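You operate a simulated robot arm through the tools that you are given. There is no shell and no other tool.

The job below is to be done with a simulated robot arm. You get a single attempt, and the scene is never put back.

## Task
Set the controls near the bench marked two. At the end: the green selector is turned to 8 n m; the knob of the filter box is turned to 4; the knob of the coax switch is turned to 2; the brass sleeve that says "1" from the bench marked two is on the spacer mat; whatever was shut is shut again. Leave all else as you found it, and nothing knocked over.

It is judged by the outcome, as a careful person would: the job done as asked, and still so three seconds after it is handed in. It fails if anything else is knocked over, pushed out of place, dropped, spilled or broken.

## Robot
A 6-joint arm with a two-finger gripper, fixed in place. Base frame: the origin is on the floor under the middle of its stand, x ahead of it, y to its left, z up; the work surface is at about z = 780. Lengths are in mm, angles in degrees, forces in N, time in s.
It reaches about 1572 mm from its shoulder. Its first joint turns from -166.0 to 166.0 degrees. Payload 2.45 kg.
Tool frame: the origin (TCP) lies between the finger pads and is the grasp point; the fingertips stand 20 mm ahead of it; z points along the fingers, y is the line along which they close. The gripper opens to 140 mm; its body begins 168 mm behind the TCP.
Orientation is told as [roll, pitch, yaw] about the base's x, y, z axes, in that order, counted from this pose: with the fingers straight down and closing along the base's y, the tool's x points along the base's -x, its y along +y and its z along -z.

## Interface
- The arm moves only by the tool apply_moves. Its argument "commands" is a list of rows, each a list of 7 numbers: the turn, a rotation vector about the tool's x, y, z in degrees, then the shift along the tool's x, y, z in mm, then the closure in counts, from 0 (fully open) to 255 (shut). In form: [[ax, ay, az, tx, ty, tz, jaw], ...]. A call has 1 to 20 rows; each row is the pose to reach, as a shift and turn from the pose commanded when the call began, along the tool's axes at that moment. Rows are played at 5 a second. More than 50 mm and 8.6 degrees between two rows, or a gripper value outside its range, and nothing of the call is played. A pose out of reach is approached as far as the arm can. The call stops where the force on the tool passes 40 N (or 10 N more than at its start, if that is more) or the arm is blocked; 0.2 s more then pass. The fingers move at their own pace (about 45 mm/s each) and stop on an object; they squeeze with about 36 N. The grip force told is the motor's: it shows also when the fingers shut on nothing. Time passes only in rows, and 0.2 s behind the last, so rows that repeat a pose let the fingers close. It gives the time, the measured TCP pose, the force on the tool (base axes), the opening and the grip force at its end, in the units of the frame above (readings bear some noise), with the torque about the TCP (base axes, N m) and any sound that the robot's microphone picked up.
- Cameras (640 x 400 px; columns grow to the right, rows downward): "scene" is fixed at [396.8, 506.6, 1549.8]; the picture's right is [-0.70, -0.71, 0.00], its down [-0.60, 0.59, -0.54] and it looks along [0.39, -0.38, -0.84] (base axes); focal length 300 px, centre (320, 200). "wrist" rides on the gripper at [78, 11, -209] in the tool frame; the picture's right is [-0.14, 0.99, 0.00], its down [-0.92, -0.13, -0.37] and it looks along [-0.37, -0.05, 0.93] (tool axes); focal length 280 px, centre (320, 200). There is no depth. A picture from a camera that has moved, and an enlarged one, comes with that camera's place and axes in the base frame and with its lens. The place of the scene camera against the robot may be out by one fixed shift of up to 12 mm in any direction.
- camera(camera): a new picture of that camera. It takes no simulated time.
- inspect(camera, box): a new picture of the part [left, top, right, bottom] of that camera's present view, enlarged. It takes no simulated time.
- close_job(): hands the job in; it is judged then, once.

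Places have to be worked out from the pictures, the camera data and where the tool is seen. Open the gripper and draw the arm clear of the work before you hand the job in, unless the task says otherwise.

The tools are called by a JSON object that holds its "method" and its "body". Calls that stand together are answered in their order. apply_moves: Moves the arm, as the interface text tells. Its arguments: {"type":"object","properties":{"commands":{"type":"array"}},"required":["commands"]} The other tools are called the same way: camera (camera) takes a picture; inspect (camera, box) takes an enlarged picture of a part of a camera's view; close_job () hands the job in.

At the start:

```text
clock: 0.0
ee_pos: [738.7, 131.0, 1174.3]
ee_rot: [0.0, 0.0, -0.1]
contact_force: [-0.3, -0.1, 0.4]
moment: [-0.01, 0.02, -0.02]
grip_width: 140.2
finger_force: 0.2
```

scene: 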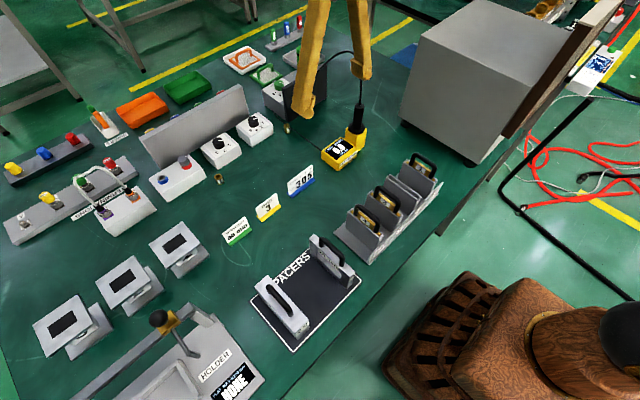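
wrist: 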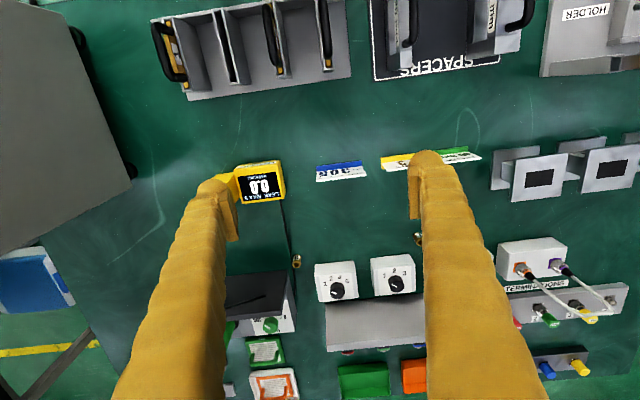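

I start by looking closely at the scene in enlarged pictures to identify the items.

{"method": "inspect", "body": {"camera": "scene", "box": [120, 60, 320, 190]}}

{"method": "inspect", "body": {"camera": "scene", "box": [200, 0, 400, 130]}}

{"method": "inspect", "body": {"camera": "scene", "box": [0, 90, 200, 220]}}

{"method": "inspect", "body": {"camera": "scene", "box": [200, 150, 400, 280]}}

{"method": "inspect", "body": {"camera": "wrist", "box": [220, 230, 440, 400]}}

{"method": "inspect", "body": {"camera": "wrist", "box": [440, 120, 640, 400]}}

```text
3.08 times, centred on (220, 125) of scene
camera zoom: at [396.8, 506.6, 1549.8], right [-0.7, -0.71, 0.0], down [-0.6, 0.59, -0.54], along [0.39, -0.38, -0.84], focal length 923 px, centre (628, 431)
```

zoom: 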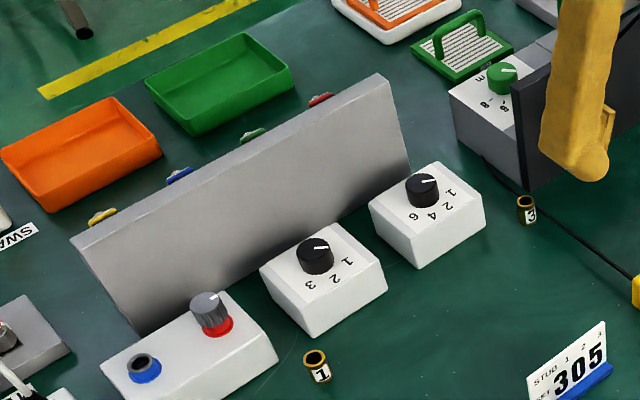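

```text
3.08 times, centred on (300, 65) of scene
camera zoom: at [396.8, 506.6, 1549.8], right [-0.7, -0.71, 0.0], down [-0.6, 0.59, -0.54], along [0.39, -0.38, -0.84], focal length 923 px, centre (382, 615)
```

zoom: 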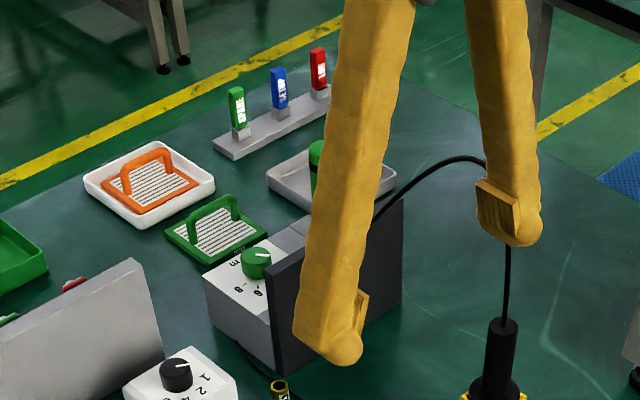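

```text
3.08 times, centred on (100, 155) of scene
camera zoom: at [396.8, 506.6, 1549.8], right [-0.7, -0.71, 0.0], down [-0.6, 0.59, -0.54], along [0.39, -0.38, -0.84], focal length 923 px, centre (997, 338)
```

zoom: 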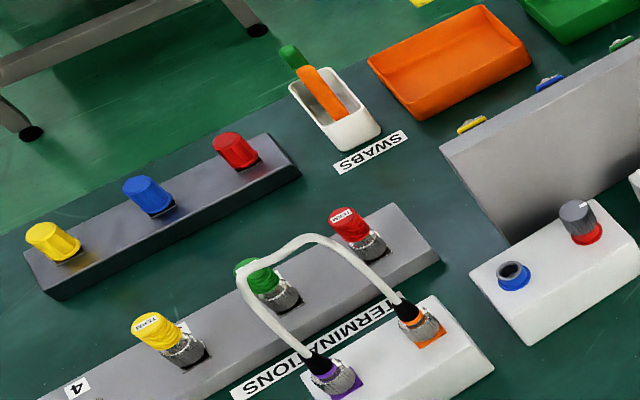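

```text
3.08 times, centred on (300, 215) of scene
camera zoom: at [396.8, 506.6, 1549.8], right [-0.7, -0.71, 0.0], down [-0.6, 0.59, -0.54], along [0.39, -0.38, -0.84], focal length 923 px, centre (382, 154)
```

zoom: 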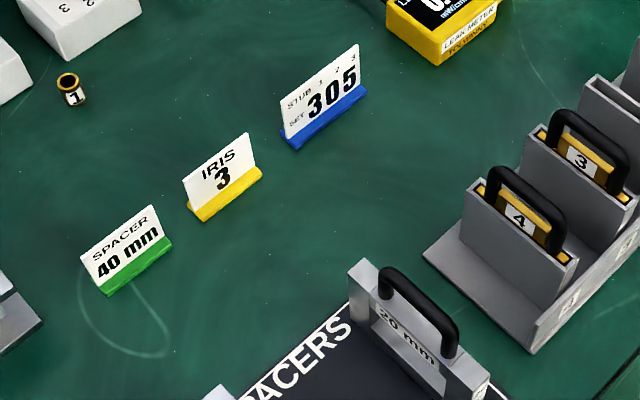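

```text
2.35 times, centred on (330, 315) of wrist
camera zoom: at [660.4, 140.9, 1382.8], right [0.14, 0.99, 0.0], down [0.92, -0.13, 0.37], along [0.37, -0.05, -0.93], focal length 660 px, centre (296, -71)
```

zoom: 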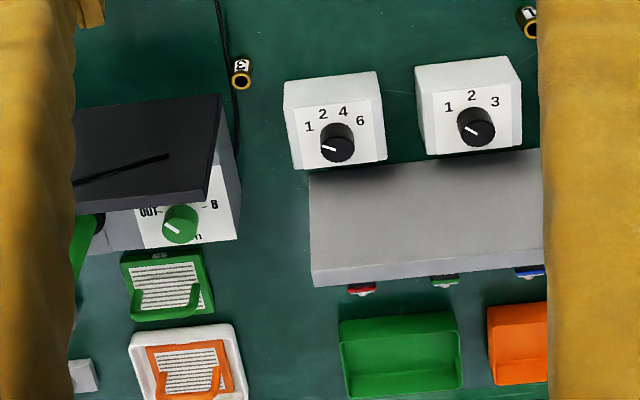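

```text
1.43 times, centred on (540, 260) of wrist
camera zoom: at [660.4, 140.9, 1382.8], right [0.14, 0.99, 0.0], down [0.92, -0.13, 0.37], along [0.37, -0.05, -0.93], focal length 401 px, centre (6, 114)
```

zoom: 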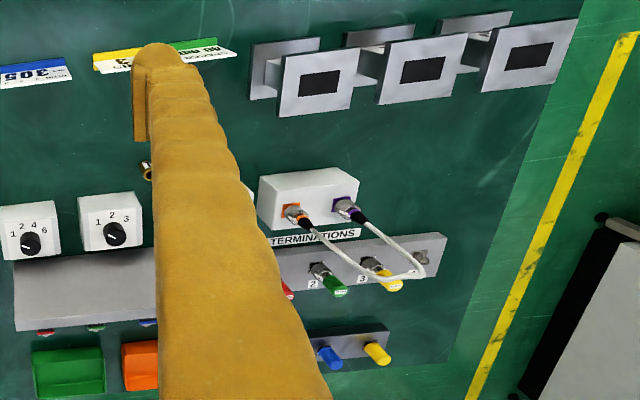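

The pictures show two white knob boxes, a dark panel in front of the green selector's box, and brass sleeves "1" and "3" on the table. I need to find the bench markings, so I raise the arm for a wider wrist view.

{"method": "apply_moves", "body": {"commands": [[0, 0, 0, 0, 0, -45, 0], [0, 0, 0, 0, 0, -90, 0], [0, 0, 0, 0, 0, -135, 0], [0, 0, 0, 0, 0, -180, 0], [0, 0, 0, 0, 0, -220, 0]]}}

{"method": "camera", "body": {"camera": "wrist"}}

{"method": "camera", "body": {"camera": "scene"}}

```text
clock: 1.2
ee_pos: [738.1, 129.3, 1396.3]
ee_rot: [0.0, 0.0, 0.0]
contact_force: [0.3, 0.4, -0.4]
moment: [-0.01, -0.01, -0.02]
grip_width: 139.9
finger_force: 0.1
```

```text
taken
camera wrist: at [659.2, 140.8, 1604.8], right [0.14, 0.99, 0.0], down [0.92, -0.13, 0.37], along [0.37, -0.05, -0.93], focal length 280 px, centre (320, 200)
```

wrist: 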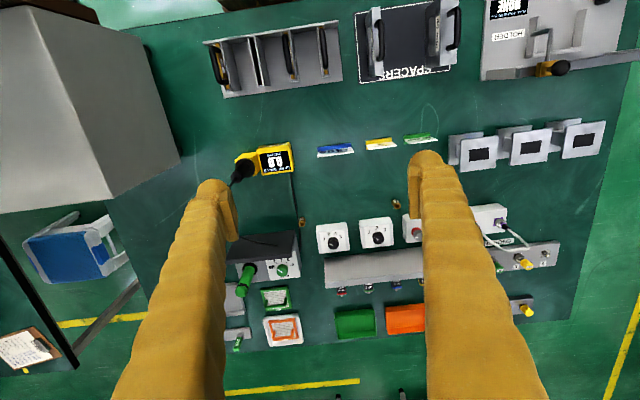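

```text
taken
```

scene: 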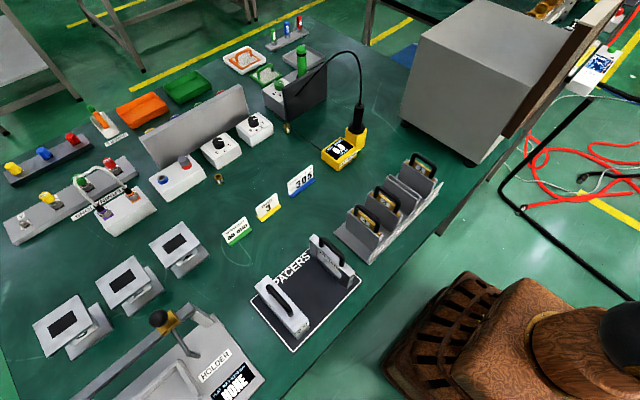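

I look for bench markings and lids in the current, less obstructed views.

{"method": "inspect", "body": {"camera": "scene", "box": [220, 20, 380, 140]}}

{"method": "inspect", "body": {"camera": "scene", "box": [400, 0, 640, 160]}}

{"method": "inspect", "body": {"camera": "scene", "box": [0, 0, 220, 110]}}

{"method": "inspect", "body": {"camera": "wrist", "box": [200, 180, 440, 360]}}

{"method": "inspect", "body": {"camera": "wrist", "box": [0, 180, 160, 400]}}

{"method": "inspect", "body": {"camera": "wrist", "box": [440, 100, 640, 340]}}

{"method": "inspect", "body": {"camera": "wrist", "box": [190, 0, 640, 180]}}

```text
3.33 times, centred on (300, 80) of scene
camera zoom: at [396.8, 506.6, 1549.8], right [-0.7, -0.71, 0.0], down [-0.6, 0.59, -0.54], along [0.39, -0.38, -0.84], focal length 1000 px, centre (387, 600)
```

zoom: 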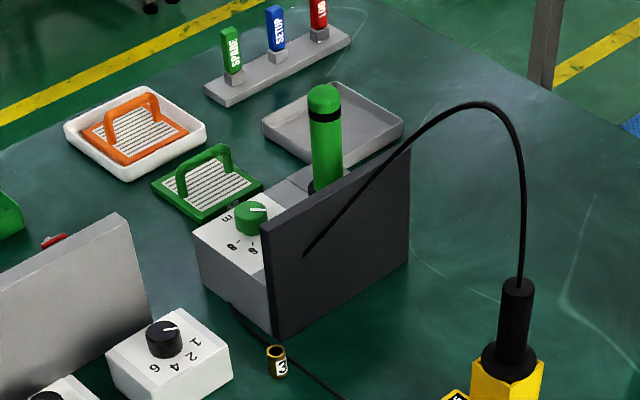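

```text
2.50 times, centred on (520, 80) of scene
camera zoom: at [396.8, 506.6, 1549.8], right [-0.7, -0.71, 0.0], down [-0.6, 0.59, -0.54], along [0.39, -0.38, -0.84], focal length 750 px, centre (-180, 500)
```

zoom: 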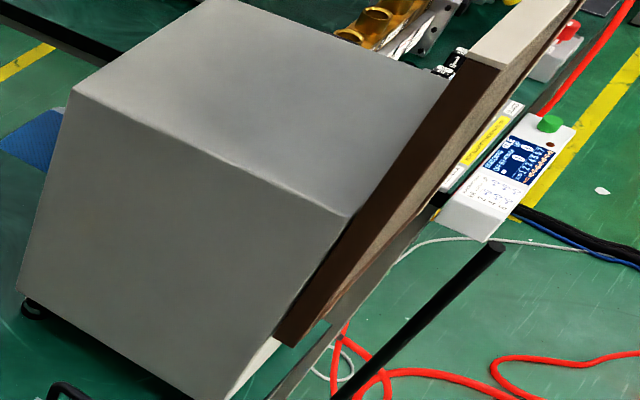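

```text
2.91 times, centred on (110, 55) of scene
camera zoom: at [396.8, 506.6, 1549.8], right [-0.7, -0.71, 0.0], down [-0.6, 0.59, -0.54], along [0.39, -0.38, -0.84], focal length 873 px, centre (931, 622)
```

zoom: 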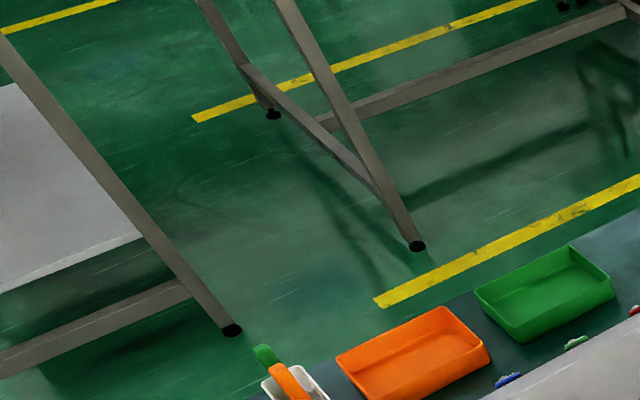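

```text
2.22 times, centred on (320, 270) of wrist
camera zoom: at [659.2, 140.8, 1604.8], right [0.14, 0.99, 0.0], down [0.92, -0.13, 0.37], along [0.37, -0.05, -0.93], focal length 623 px, centre (320, 44)
```

zoom: 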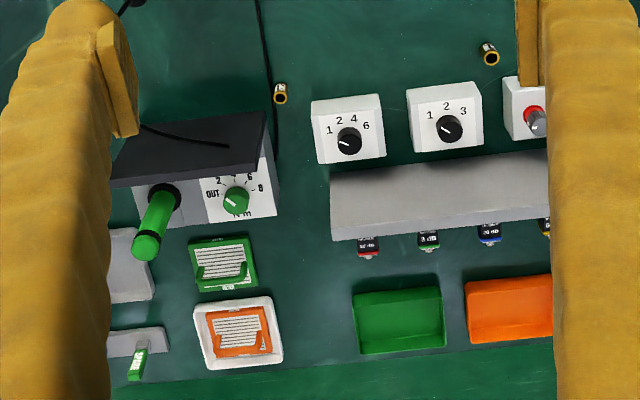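

```text
1.82 times, centred on (80, 290) of wrist
camera zoom: at [659.2, 140.8, 1604.8], right [0.14, 0.99, 0.0], down [0.92, -0.13, 0.37], along [0.37, -0.05, -0.93], focal length 510 px, centre (756, 36)
```

zoom: 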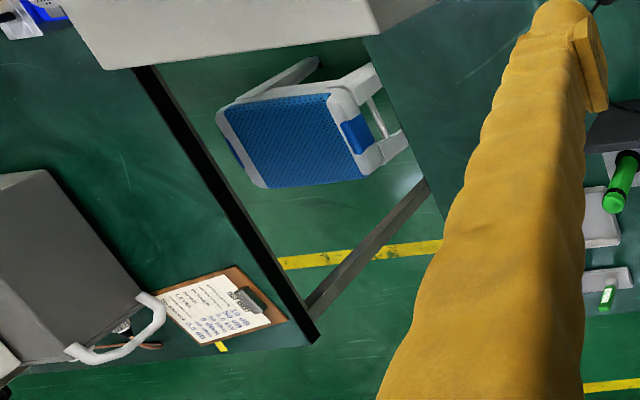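

```text
1.67 times, centred on (540, 220) of wrist
camera zoom: at [659.2, 140.8, 1604.8], right [0.14, 0.99, 0.0], down [0.92, -0.13, 0.37], along [0.37, -0.05, -0.93], focal length 467 px, centre (-47, 167)
```

zoom: 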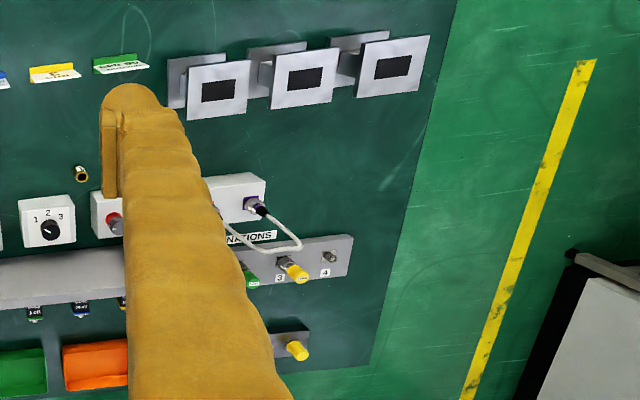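

```text
1.42 times, centred on (415, 90) of wrist
camera zoom: at [659.2, 140.8, 1604.8], right [0.14, 0.99, 0.0], down [0.92, -0.13, 0.37], along [0.37, -0.05, -0.93], focal length 399 px, centre (185, 356)
```

zoom: 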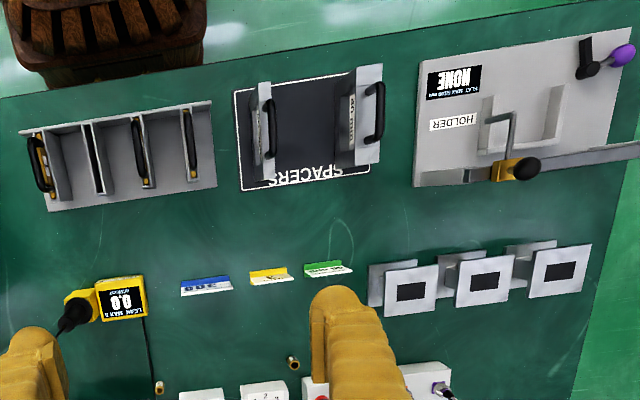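

The big grey box on the right stands roughly x 400–805, y below -295, with its top near z 1090, and more benches lie behind it. I move right at a safe height to look there.

{"method": "apply_moves", "body": {"commands": [[0, 0, 0, 0, -45, 0, 0], [0, 0, 0, 0, -90, 0, 0], [0, 0, 0, 0, -135, 0, 0], [0, 0, 0, 0, -180, 0, 0], [0, 0, 0, 0, -225, 0, 0], [0, 0, 0, 0, -270, 0, 0], [0, 0, 0, 0, -315, 0, 0], [0, 0, 0, 0, -360, 0, 0], [0, 0, 0, 0, -405, 0, 0], [0, 0, 0, 0, -450, 0, 0]]}}

{"method": "camera", "body": {"camera": "wrist"}}

{"method": "camera", "body": {"camera": "scene"}}

```text
clock: 3.4
ee_pos: [737.1, -321.5, 1393.4]
ee_rot: [0.0, -0.2, 0.0]
contact_force: [-0.3, 1.5, -0.3]
moment: [-0.03, -0.04, 0.02]
grip_width: 140.0
finger_force: 0.2
```

```text
taken
camera wrist: at [658.9, -310.0, 1601.0], right [0.14, 0.99, 0.0], down [0.92, -0.13, 0.37], along [0.37, -0.05, -0.93], focal length 280 px, centre (320, 200)
```

wrist: 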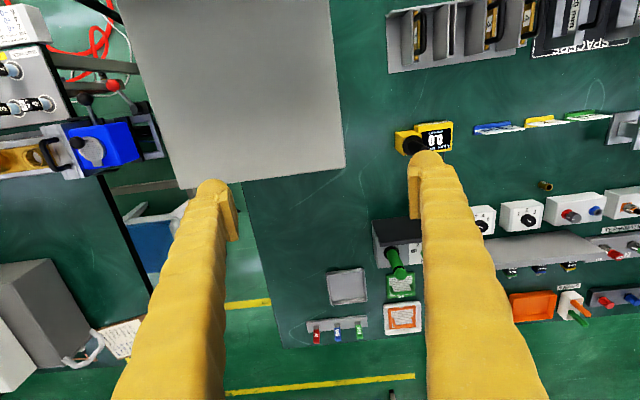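

```text
taken
```

scene: 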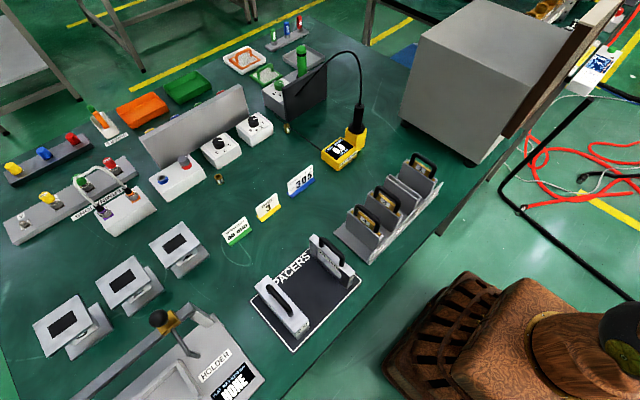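

Another bench with equipment appears on the far right. I go further right and closer to the base to view it.

{"method": "apply_moves", "body": {"commands": [[0, 0, 0, 25, -40, 0, 0], [0, 0, 0, 50, -80, 0, 0], [0, 0, 0, 75, -120, 0, 0], [0, 0, 0, 100, -160, 0, 0], [0, 0, 0, 125, -200, 0, 0], [0, 0, 0, 150, -240, 0, 0], [0, 0, 0, 175, -280, 0, 0], [0, 0, 0, 200, -320, 0, 0], [0, 0, 0, 225, -360, 0, 0], [0, 0, 0, 250, -400, 0, 0]]}}

{"method": "camera", "body": {"camera": "wrist"}}

{"method": "inspect", "body": {"camera": "wrist", "box": [0, 0, 240, 150]}}

{"method": "inspect", "body": {"camera": "wrist", "box": [0, 150, 240, 300]}}

{"method": "inspect", "body": {"camera": "wrist", "box": [200, 0, 440, 150]}}

{"method": "inspect", "body": {"camera": "wrist", "box": [200, 150, 440, 300]}}

```text
clock: 5.6
ee_pos: [487.1, -720.6, 1397.2]
ee_rot: [-0.1, 0.0, 0.0]
contact_force: [-0.7, 0.7, 0.2]
moment: [-0.04, -0.05, 0.0]
grip_width: 139.9
finger_force: 0.0
```

```text
taken
camera wrist: at [407.8, -710.2, 1604.9], right [0.14, 0.99, 0.0], down [0.92, -0.13, 0.37], along [0.37, -0.05, -0.93], focal length 280 px, centre (320, 200)
```

wrist: 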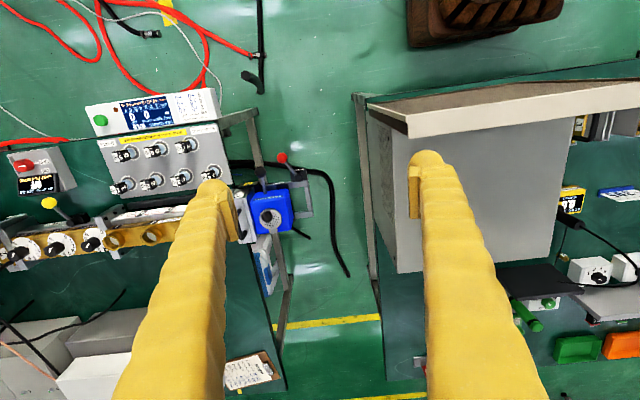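

```text
2.67 times, centred on (120, 75) of wrist
camera zoom: at [407.8, -710.2, 1604.9], right [0.14, 0.99, 0.0], down [0.92, -0.13, 0.37], along [0.37, -0.05, -0.93], focal length 748 px, centre (853, 533)
```

zoom: 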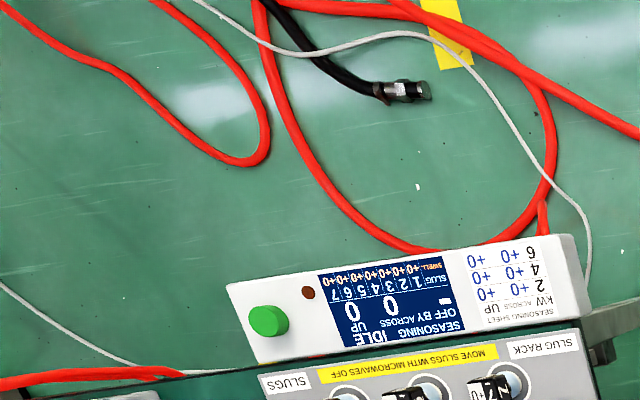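

```text
2.67 times, centred on (120, 225) of wrist
camera zoom: at [407.8, -710.2, 1604.9], right [0.14, 0.99, 0.0], down [0.92, -0.13, 0.37], along [0.37, -0.05, -0.93], focal length 748 px, centre (853, 133)
```

zoom: 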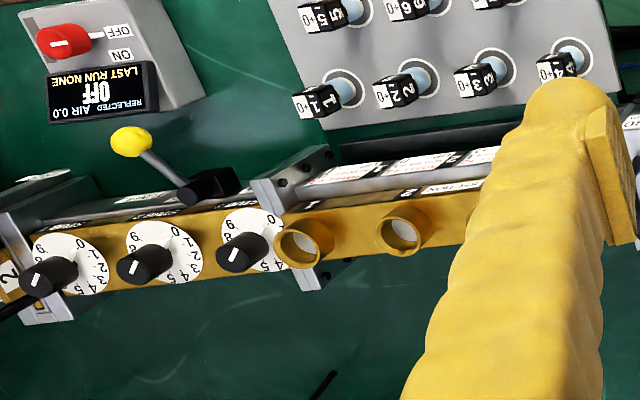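

```text
2.67 times, centred on (320, 75) of wrist
camera zoom: at [407.8, -710.2, 1604.9], right [0.14, 0.99, 0.0], down [0.92, -0.13, 0.37], along [0.37, -0.05, -0.93], focal length 748 px, centre (320, 533)
```

zoom: 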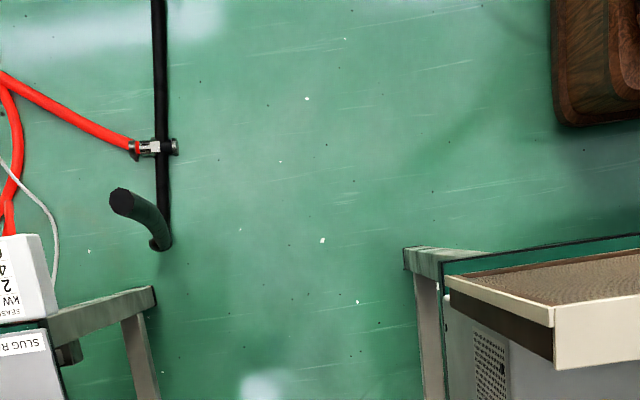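

```text
2.67 times, centred on (320, 225) of wrist
camera zoom: at [407.8, -710.2, 1604.9], right [0.14, 0.99, 0.0], down [0.92, -0.13, 0.37], along [0.37, -0.05, -0.93], focal length 748 px, centre (320, 133)
```

zoom: 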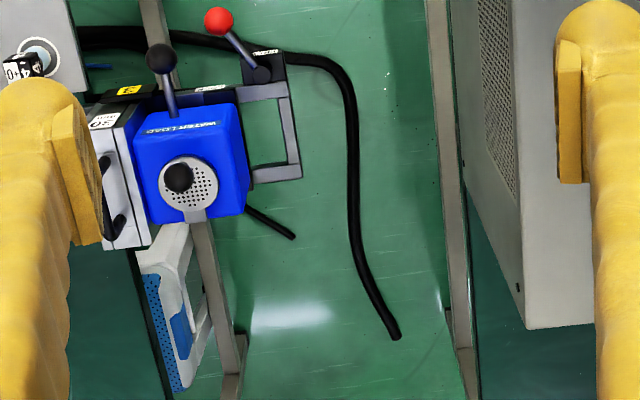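

The right bench holds slug racks and stub dials with number marks. I continue along it to see its labels fully.

{"method": "apply_moves", "body": {"commands": [[0, 0, 0, 30, -35, 0, 0], [0, 0, 0, 60, -70, 0, 0], [0, 0, 0, 90, -105, 0, 0], [0, 0, 0, 120, -140, 0, 0], [0, 0, 0, 150, -175, 0, 0], [0, 0, 0, 180, -210, 0, 0], [0, 0, 0, 210, -245, 0, 0], [0, 0, 0, 240, -280, 0, 0], [0, 0, 0, 270, -315, 0, 0], [0, 0, 0, 300, -350, 0, 0]]}}

{"method": "camera", "body": {"camera": "wrist"}}

{"method": "inspect", "body": {"camera": "wrist", "box": [0, 100, 240, 250]}}

{"method": "inspect", "body": {"camera": "wrist", "box": [200, 100, 440, 250]}}

{"method": "inspect", "body": {"camera": "wrist", "box": [200, 250, 440, 400]}}

{"method": "inspect", "body": {"camera": "wrist", "box": [0, 250, 240, 400]}}

```text
clock: 7.8
ee_pos: [180.4, -1002.2, 1344.0]
ee_rot: [-0.2, -0.2, 0.1]
contact_force: [1.7, 0.7, 0.7]
moment: [-0.11, 0.38, -0.01]
grip_width: 139.8
finger_force: 0.2
out of reach, approached as far as the arm can: row 7, 8, 9, 10
```

```text
taken
camera wrist: at [101.8, -991.4, 1553.9], right [0.14, 0.99, 0.0], down [0.92, -0.13, 0.37], along [0.37, -0.05, -0.93], focal length 280 px, centre (320, 200)
```

wrist: 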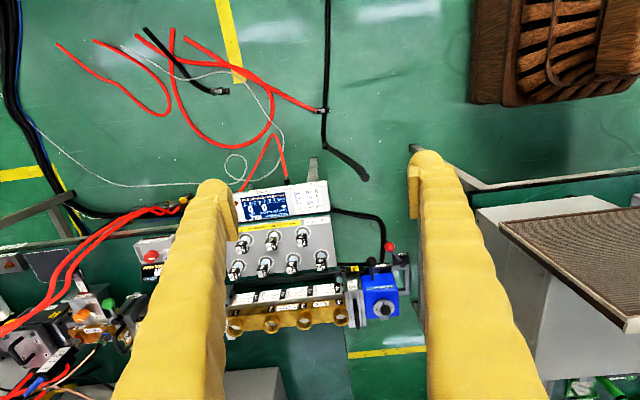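

```text
2.67 times, centred on (120, 175) of wrist
camera zoom: at [101.8, -991.4, 1553.9], right [0.14, 0.99, 0.0], down [0.92, -0.13, 0.37], along [0.37, -0.05, -0.93], focal length 748 px, centre (853, 267)
```

zoom: 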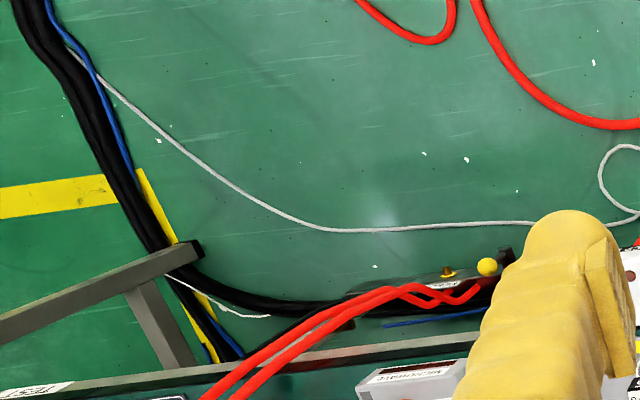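

```text
2.67 times, centred on (320, 175) of wrist
camera zoom: at [101.8, -991.4, 1553.9], right [0.14, 0.99, 0.0], down [0.92, -0.13, 0.37], along [0.37, -0.05, -0.93], focal length 748 px, centre (320, 267)
```

zoom: 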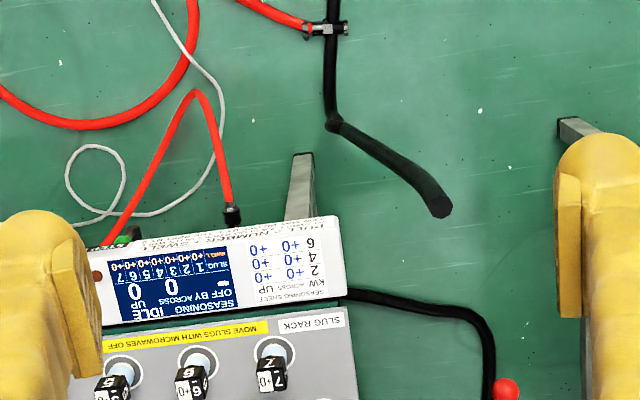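

```text
2.67 times, centred on (320, 325) of wrist
camera zoom: at [101.8, -991.4, 1553.9], right [0.14, 0.99, 0.0], down [0.92, -0.13, 0.37], along [0.37, -0.05, -0.93], focal length 748 px, centre (320, -133)
```

zoom: 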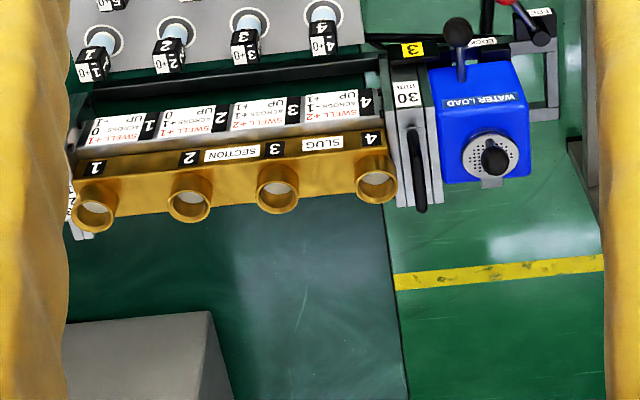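

```text
2.67 times, centred on (120, 325) of wrist
camera zoom: at [101.8, -991.4, 1553.9], right [0.14, 0.99, 0.0], down [0.92, -0.13, 0.37], along [0.37, -0.05, -0.93], focal length 748 px, centre (853, -133)
```

zoom: 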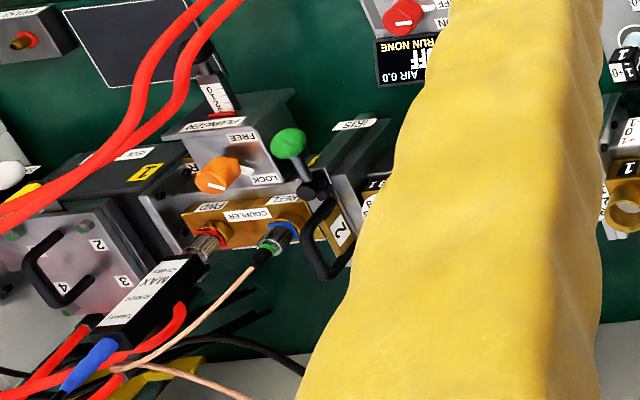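

A label reading "TEST…" sits on the right bench's edge. I move back a bit to read it.

{"method": "apply_moves", "body": {"commands": [[0, 0, 0, 45, 20, 0, 0], [0, 0, 0, 90, 40, 0, 0], [0, 0, 0, 135, 60, 0, 0], [0, 0, 0, 180, 80, 0, 0], [0, 0, 0, 225, 100, 0, 0], [0, 0, 0, 270, 120, 0, 0], [0, 0, 0, 315, 120, 0, 0], [0, 0, 0, 360, 120, 0, 0]]}}

{"method": "camera", "body": {"camera": "wrist"}}

{"method": "inspect", "body": {"camera": "wrist", "box": [0, 200, 240, 350]}}

{"method": "inspect", "body": {"camera": "wrist", "box": [200, 250, 440, 400]}}

```text
clock: 9.6
ee_pos: [-182.2, -884.1, 1350.5]
ee_rot: [-0.1, 0.0, 0.0]
contact_force: [-0.4, 0.1, 0.1]
moment: [-0.01, 0.0, -0.01]
grip_width: 139.9
finger_force: 0.1
```

```text
taken
camera wrist: at [-260.2, -872.5, 1558.4], right [0.14, 0.99, 0.0], down [0.92, -0.13, 0.37], along [0.37, -0.05, -0.93], focal length 280 px, centre (320, 200)
```

wrist: 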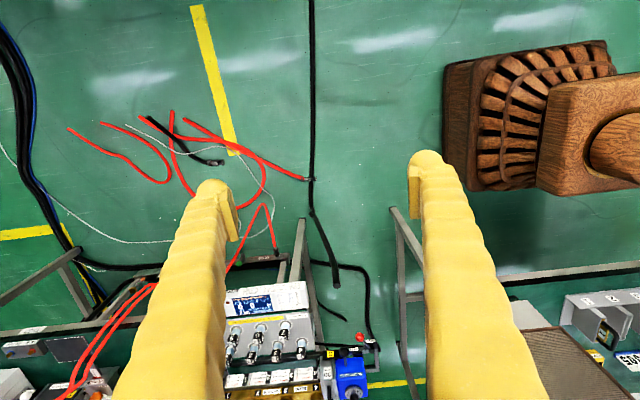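

```text
2.67 times, centred on (120, 275) of wrist
camera zoom: at [-260.2, -872.5, 1558.4], right [0.14, 0.99, 0.0], down [0.92, -0.13, 0.37], along [0.37, -0.05, -0.93], focal length 748 px, centre (853, 0)
```

zoom: 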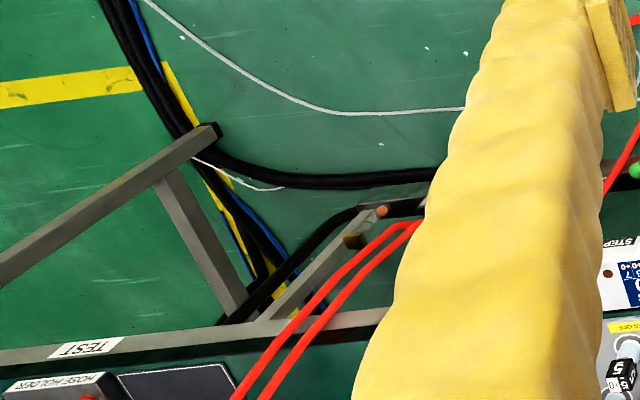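

```text
2.67 times, centred on (320, 325) of wrist
camera zoom: at [-260.2, -872.5, 1558.4], right [0.14, 0.99, 0.0], down [0.92, -0.13, 0.37], along [0.37, -0.05, -0.93], focal length 748 px, centre (320, -133)
```

zoom: 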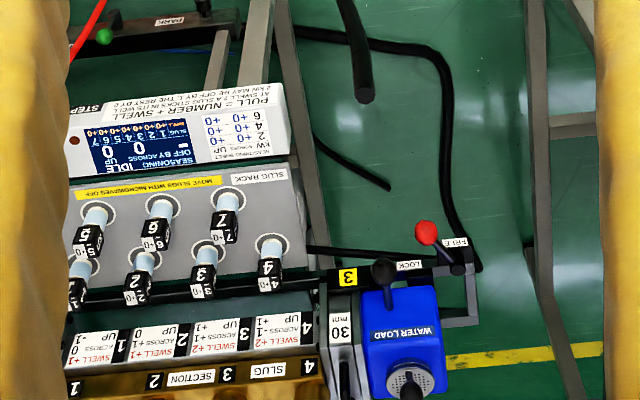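

The right bench is marked "TEST". I swing back over the main table (staying high) to look for marks on its edge and on the left side.

{"method": "apply_moves", "body": {"commands": [[0, 0, 0, -40, 22.5, 0, 0], [0, 0, 0, -80, 45, 0, 0], [0, 0, 0, -120, 67.5, 0, 0], [0, 0, 0, -160, 90, 0, 0], [0, 0, 0, -200, 112.5, 0, 0], [0, 0, 0, -240, 135, 0, 0], [0, 0, 0, -280, 157.5, 0, 0], [0, 0, 0, -320, 180, 0, 0], [0, 0, 0, -360, 202.5, 0, 0], [0, 0, 0, -400, 225, 0, 0], [0, 0, 0, -440, 247.5, -5, 0], [0, 0, 0, -480, 270, -10, 0], [0, 0, 0, -520, 292.5, -15, 0], [0, 0, 0, -560, 315, -20, 0], [0, 0, 0, -600, 337.5, -25, 0], [0, 0, 0, -640, 360, -30, 0], [0, 0, 0, -670, 395, -35, 0], [0, 0, 0, -670, 440, -40, 0], [0, 0, 0, -670, 485, -45, 0], [0, 0, 0, -670, 530, -50, 0]]}}

{"method": "apply_moves", "body": {"commands": [[0, 0, 0, 0, 45, 0, 0], [0, 0, 0, 0, 90, 0, 0], [0, 0, 0, 0, 135, 0, 0], [0, 0, 0, 0, 180, 0, 0], [0, 0, 0, 0, 225, 0, 0], [0, 0, 0, 0, 270, 0, 0], [0, 0, 0, 0, 315, 0, 0], [0, 0, 0, 0, 360, 0, 0], [0, 0, 0, 0, 405, 0, 0], [0, 0, 0, 0, 450, 0, 0], [0, 0, 0, 0, 495, 0, 0], [0, 0, 0, 0, 540, 0, 0], [0, 0, 0, 0, 585, 0, 0], [0, 0, 0, 0, 630, 0, 0], [0, 0, 0, 0, 675, 0, 0], [0, 0, 0, 0, 720, 0, 0]]}}

{"method": "camera", "body": {"camera": "wrist"}}

```text
clock: 13.8
ee_pos: [488.3, -356.4, 1400.9]
ee_rot: [0.0, 0.0, 0.0]
contact_force: [-0.3, 0.0, 0.1]
moment: [0.02, 0.03, 0.02]
grip_width: 140.0
finger_force: 0.1
```

```text
clock: 17.2
ee_pos: [487.5, 363.4, 1400.6]
ee_rot: [0.0, 0.0, 0.0]
contact_force: [0.6, 0.0, -0.1]
moment: [0.03, -0.02, 0.0]
grip_width: 140.0
finger_force: 0.0
```

```text
taken
camera wrist: at [409.8, 375.4, 1609.8], right [0.14, 0.99, 0.0], down [0.92, -0.13, 0.37], along [0.37, -0.05, -0.93], focal length 280 px, centre (320, 200)
```

wrist: 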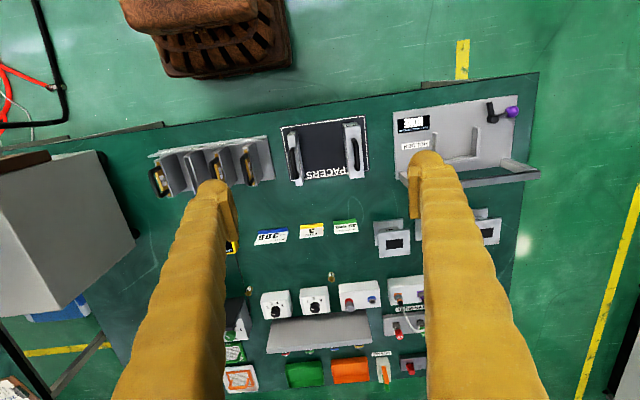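

I see the whole main table now (front edge near x≈455). I retract and tilt the camera to look at its front edge for a bench mark.

{"method": "apply_moves", "body": {"commands": [[0, -5, 0, 20, -40, 15, 0], [0, -10, 0, 40, -80, 30, 0], [0, -15, 0, 60, -120, 45, 0], [0, -20, 0, 80, -160, 60, 0], [0, -25, 0, 90, -200, 75, 0]]}}

{"method": "camera", "body": {"camera": "wrist"}}

{"method": "inspect", "body": {"camera": "wrist", "box": [200, 250, 440, 400]}}

```text
clock: 18.4
ee_pos: [395.9, 161.4, 1327.6]
ee_rot: [-0.1, -25.1, 0.0]
contact_force: [0.5, 0.0, -0.6]
moment: [0.0, 0.01, 0.02]
grip_width: 139.8
finger_force: 0.1
```

```text
taken
camera wrist: at [237.2, 173.9, 1483.3], right [0.12, 0.99, 0.06], down [0.68, -0.13, 0.72], along [0.72, -0.05, -0.69], focal length 280 px, centre (320, 200)
```

wrist: 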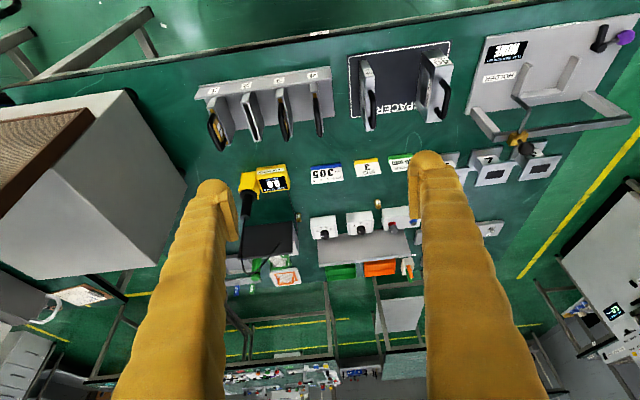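

```text
2.67 times, centred on (320, 325) of wrist
camera zoom: at [237.2, 173.9, 1483.3], right [0.12, 0.99, 0.06], down [0.68, -0.13, 0.72], along [0.72, -0.05, -0.69], focal length 748 px, centre (320, -133)
```

zoom: 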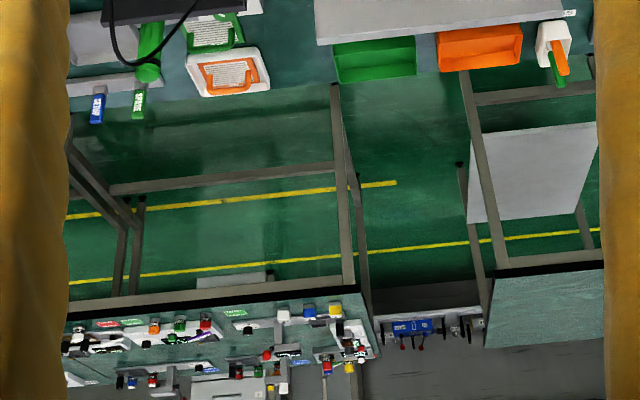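

There's a small white sticker on the table's front edge near (318,32). I enlarge it and the racks.

{"method": "inspect", "body": {"camera": "wrist", "box": [270, 10, 366, 70]}}

{"method": "inspect", "body": {"camera": "wrist", "box": [180, 60, 420, 210]}}

{"method": "inspect", "body": {"camera": "wrist", "box": [220, 190, 430, 310]}}

{"method": "inspect", "body": {"camera": "wrist", "box": [0, 250, 160, 400]}}

{"method": "inspect", "body": {"camera": "wrist", "box": [480, 180, 640, 400]}}

{"method": "inspect", "body": {"camera": "wrist", "box": [220, 330, 420, 400]}}

```text
6.67 times, centred on (318, 40) of wrist
camera zoom: at [237.2, 173.9, 1483.3], right [0.12, 0.99, 0.06], down [0.68, -0.13, 0.72], along [0.72, -0.05, -0.69], focal length 1869 px, centre (333, 1267)
```

zoom: 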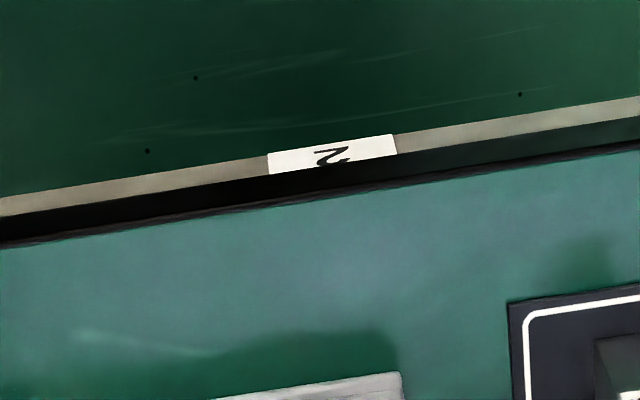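

```text
2.67 times, centred on (300, 135) of wrist
camera zoom: at [237.2, 173.9, 1483.3], right [0.12, 0.99, 0.06], down [0.68, -0.13, 0.72], along [0.72, -0.05, -0.69], focal length 748 px, centre (373, 373)
```

zoom: 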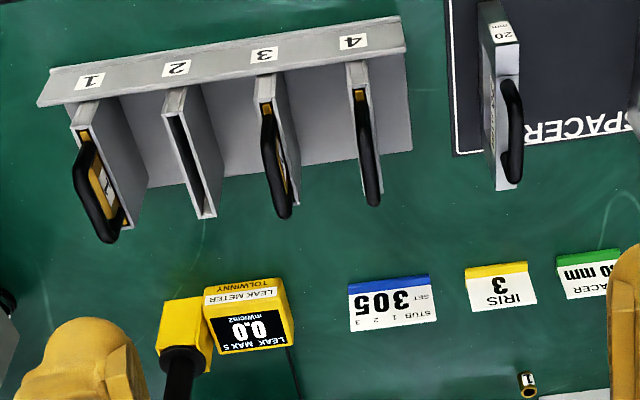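

```text
3.05 times, centred on (325, 250) of wrist
camera zoom: at [237.2, 173.9, 1483.3], right [0.12, 0.99, 0.06], down [0.68, -0.13, 0.72], along [0.72, -0.05, -0.69], focal length 854 px, centre (305, 48)
```

zoom: 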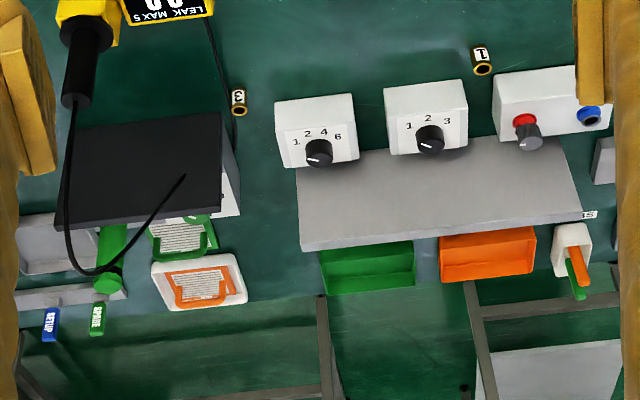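

```text
2.67 times, centred on (80, 325) of wrist
camera zoom: at [237.2, 173.9, 1483.3], right [0.12, 0.99, 0.06], down [0.68, -0.13, 0.72], along [0.72, -0.05, -0.69], focal length 748 px, centre (960, -133)
```

zoom: 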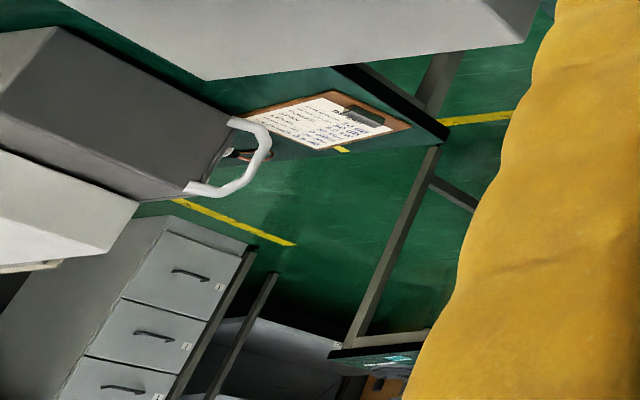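

```text
1.82 times, centred on (560, 290) of wrist
camera zoom: at [237.2, 173.9, 1483.3], right [0.12, 0.99, 0.06], down [0.68, -0.13, 0.72], along [0.72, -0.05, -0.69], focal length 510 px, centre (-116, 36)
```

zoom: 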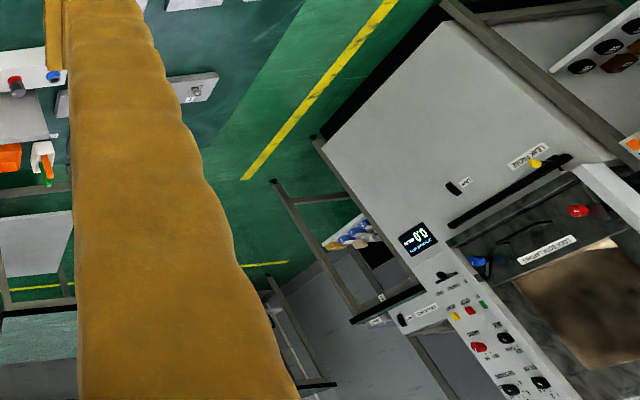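

```text
3.20 times, centred on (320, 365) of wrist
camera zoom: at [237.2, 173.9, 1483.3], right [0.12, 0.99, 0.06], down [0.68, -0.13, 0.72], along [0.72, -0.05, -0.69], focal length 897 px, centre (320, -328)
```

zoom: 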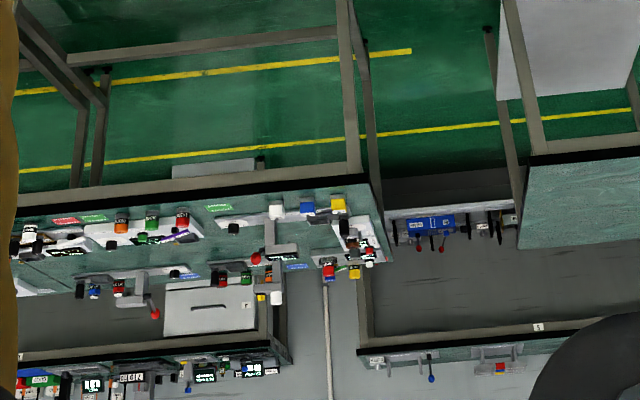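

The main table is marked "2", so this is the right bench. I now go over it to look at the knob boxes closely.

{"method": "apply_moves", "body": {"commands": [[0, 1.786, 0, -36.7, 2, 23.3, 0], [0, 3.571, 0, -73.4, 4, 46.6, 0], [0, 5.357, 0, -110.1, 6, 69.9, 0], [0, 7.143, 0, -146.9, 8, 93.1, 0], [0, 8.929, 0, -183.6, 10, 116.4, 0], [0, 10.714, 0, -220.3, 12, 139.7, 0], [0, 12.5, 0, -257, 14, 163, 0], [0, 14.286, 0, -293.7, 16, 186.3, 0], [0, 16.071, 0, -330.4, 18, 209.6, 0], [0, 17.857, 0, -367.1, 20, 232.9, 0], [0, 19.643, 0, -403.9, 22, 256.1, 0], [0, 21.429, 0, -440.6, 24, 279.4, 0], [0, 23.214, 0, -477.3, 26, 302.7, 0], [0, 25, 0, -514, 28, 326, 0]]}}

{"method": "camera", "body": {"camera": "wrist"}}

{"method": "inspect", "body": {"camera": "wrist", "box": [220, 130, 440, 267]}}

{"method": "camera", "body": {"camera": "scene"}}

```text
clock: 21.4
ee_pos: [1003.4, 192.9, 1251.8]
ee_rot: [0.0, -0.1, 0.1]
contact_force: [-1.4, -0.9, 2.6]
moment: [0.08, -0.13, -0.01]
grip_width: 140.5
finger_force: 0.1
```

```text
taken
camera wrist: at [924.8, 203.7, 1459.7], right [0.14, 0.99, 0.0], down [0.92, -0.13, 0.37], along [0.37, -0.05, -0.93], focal length 280 px, centre (320, 200)
```

wrist: 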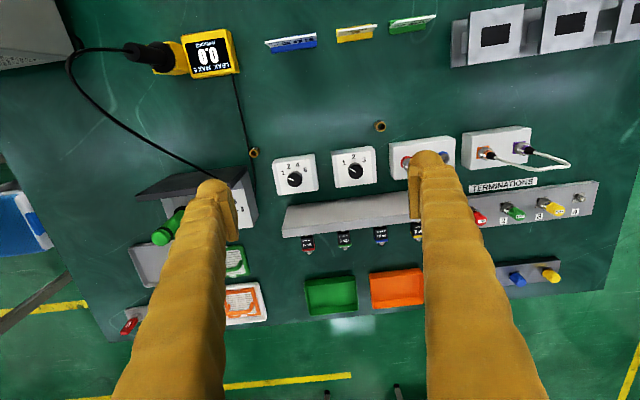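

```text
2.91 times, centred on (330, 198) of wrist
camera zoom: at [924.8, 203.7, 1459.7], right [0.14, 0.99, 0.0], down [0.92, -0.13, 0.37], along [0.37, -0.05, -0.93], focal length 816 px, centre (291, 204)
```

zoom: 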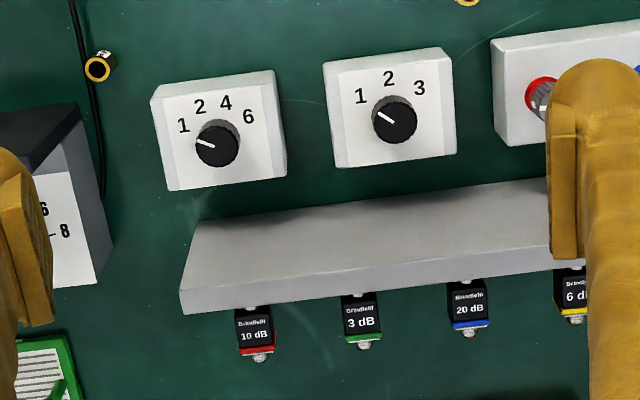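

```text
taken
```

scene: 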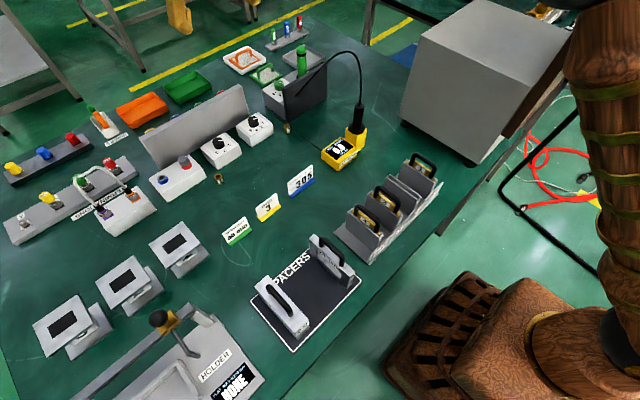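

The knob tops triangulate to about (1114,120,843) for the 1-2-4-6 box and (1115,262,837) for the 1-2-3 box. I descend for a sharper view of pointers and shapes.

{"method": "apply_moves", "body": {"commands": [[0, 0, 0, 0, 0, 40, 0], [0, 0, 0, 0, 0, 80, 0], [0, 0, 0, 0, 0, 120, 0], [0, 0, 0, 0, 0, 160, 0], [0, 0, 0, 0, 0, 190, 0]]}}

{"method": "camera", "body": {"camera": "wrist"}}

{"method": "inspect", "body": {"camera": "wrist", "box": [240, 130, 330, 190]}}

{"method": "inspect", "body": {"camera": "wrist", "box": [330, 120, 420, 180]}}

{"method": "inspect", "body": {"camera": "scene", "box": [180, 100, 300, 180]}}

```text
clock: 22.6
ee_pos: [1003.7, 193.0, 1060.0]
ee_rot: [-0.1, 0.0, -0.1]
contact_force: [-0.2, 0.0, -0.2]
moment: [-0.03, -0.02, 0.0]
grip_width: 140.2
finger_force: 0.2
```

```text
taken
camera wrist: at [923.9, 204.0, 1267.8], right [0.14, 0.99, 0.0], down [0.92, -0.13, 0.37], along [0.37, -0.05, -0.93], focal length 280 px, centre (320, 200)
```

wrist: 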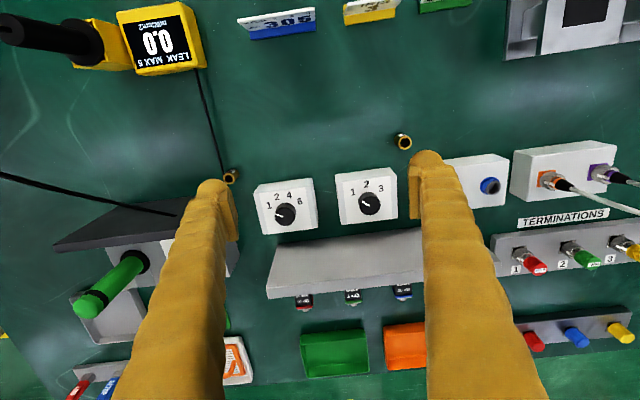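

```text
6.67 times, centred on (285, 160) of wrist
camera zoom: at [923.9, 204.0, 1267.8], right [0.14, 0.99, 0.0], down [0.92, -0.13, 0.37], along [0.37, -0.05, -0.93], focal length 1869 px, centre (553, 467)
```

zoom: 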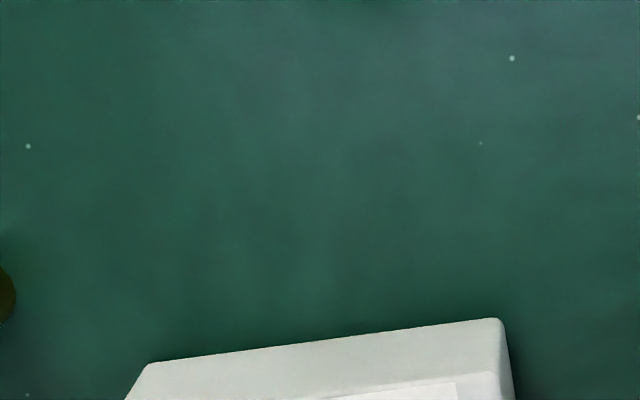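

```text
6.67 times, centred on (375, 150) of wrist
camera zoom: at [923.9, 204.0, 1267.8], right [0.14, 0.99, 0.0], down [0.92, -0.13, 0.37], along [0.37, -0.05, -0.93], focal length 1869 px, centre (-47, 533)
```

zoom: 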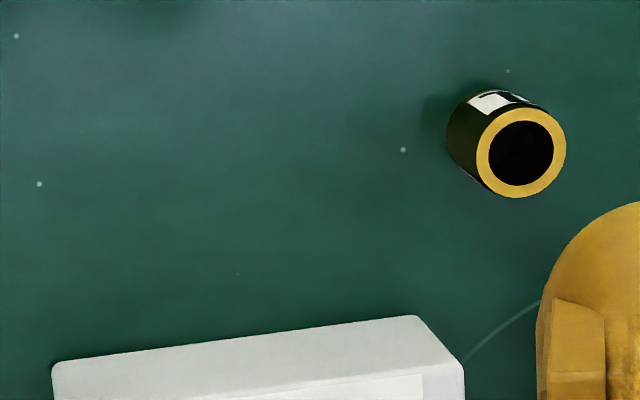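

```text
5.00 times, centred on (240, 140) of scene
camera zoom: at [396.8, 506.6, 1549.8], right [-0.7, -0.71, 0.0], down [-0.6, 0.59, -0.54], along [0.39, -0.38, -0.84], focal length 1500 px, centre (720, 500)
```

zoom: 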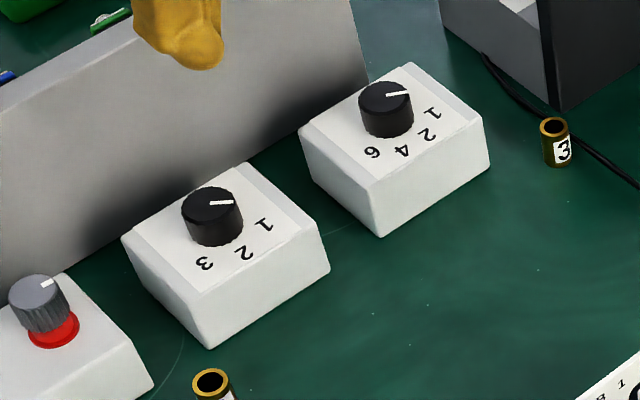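

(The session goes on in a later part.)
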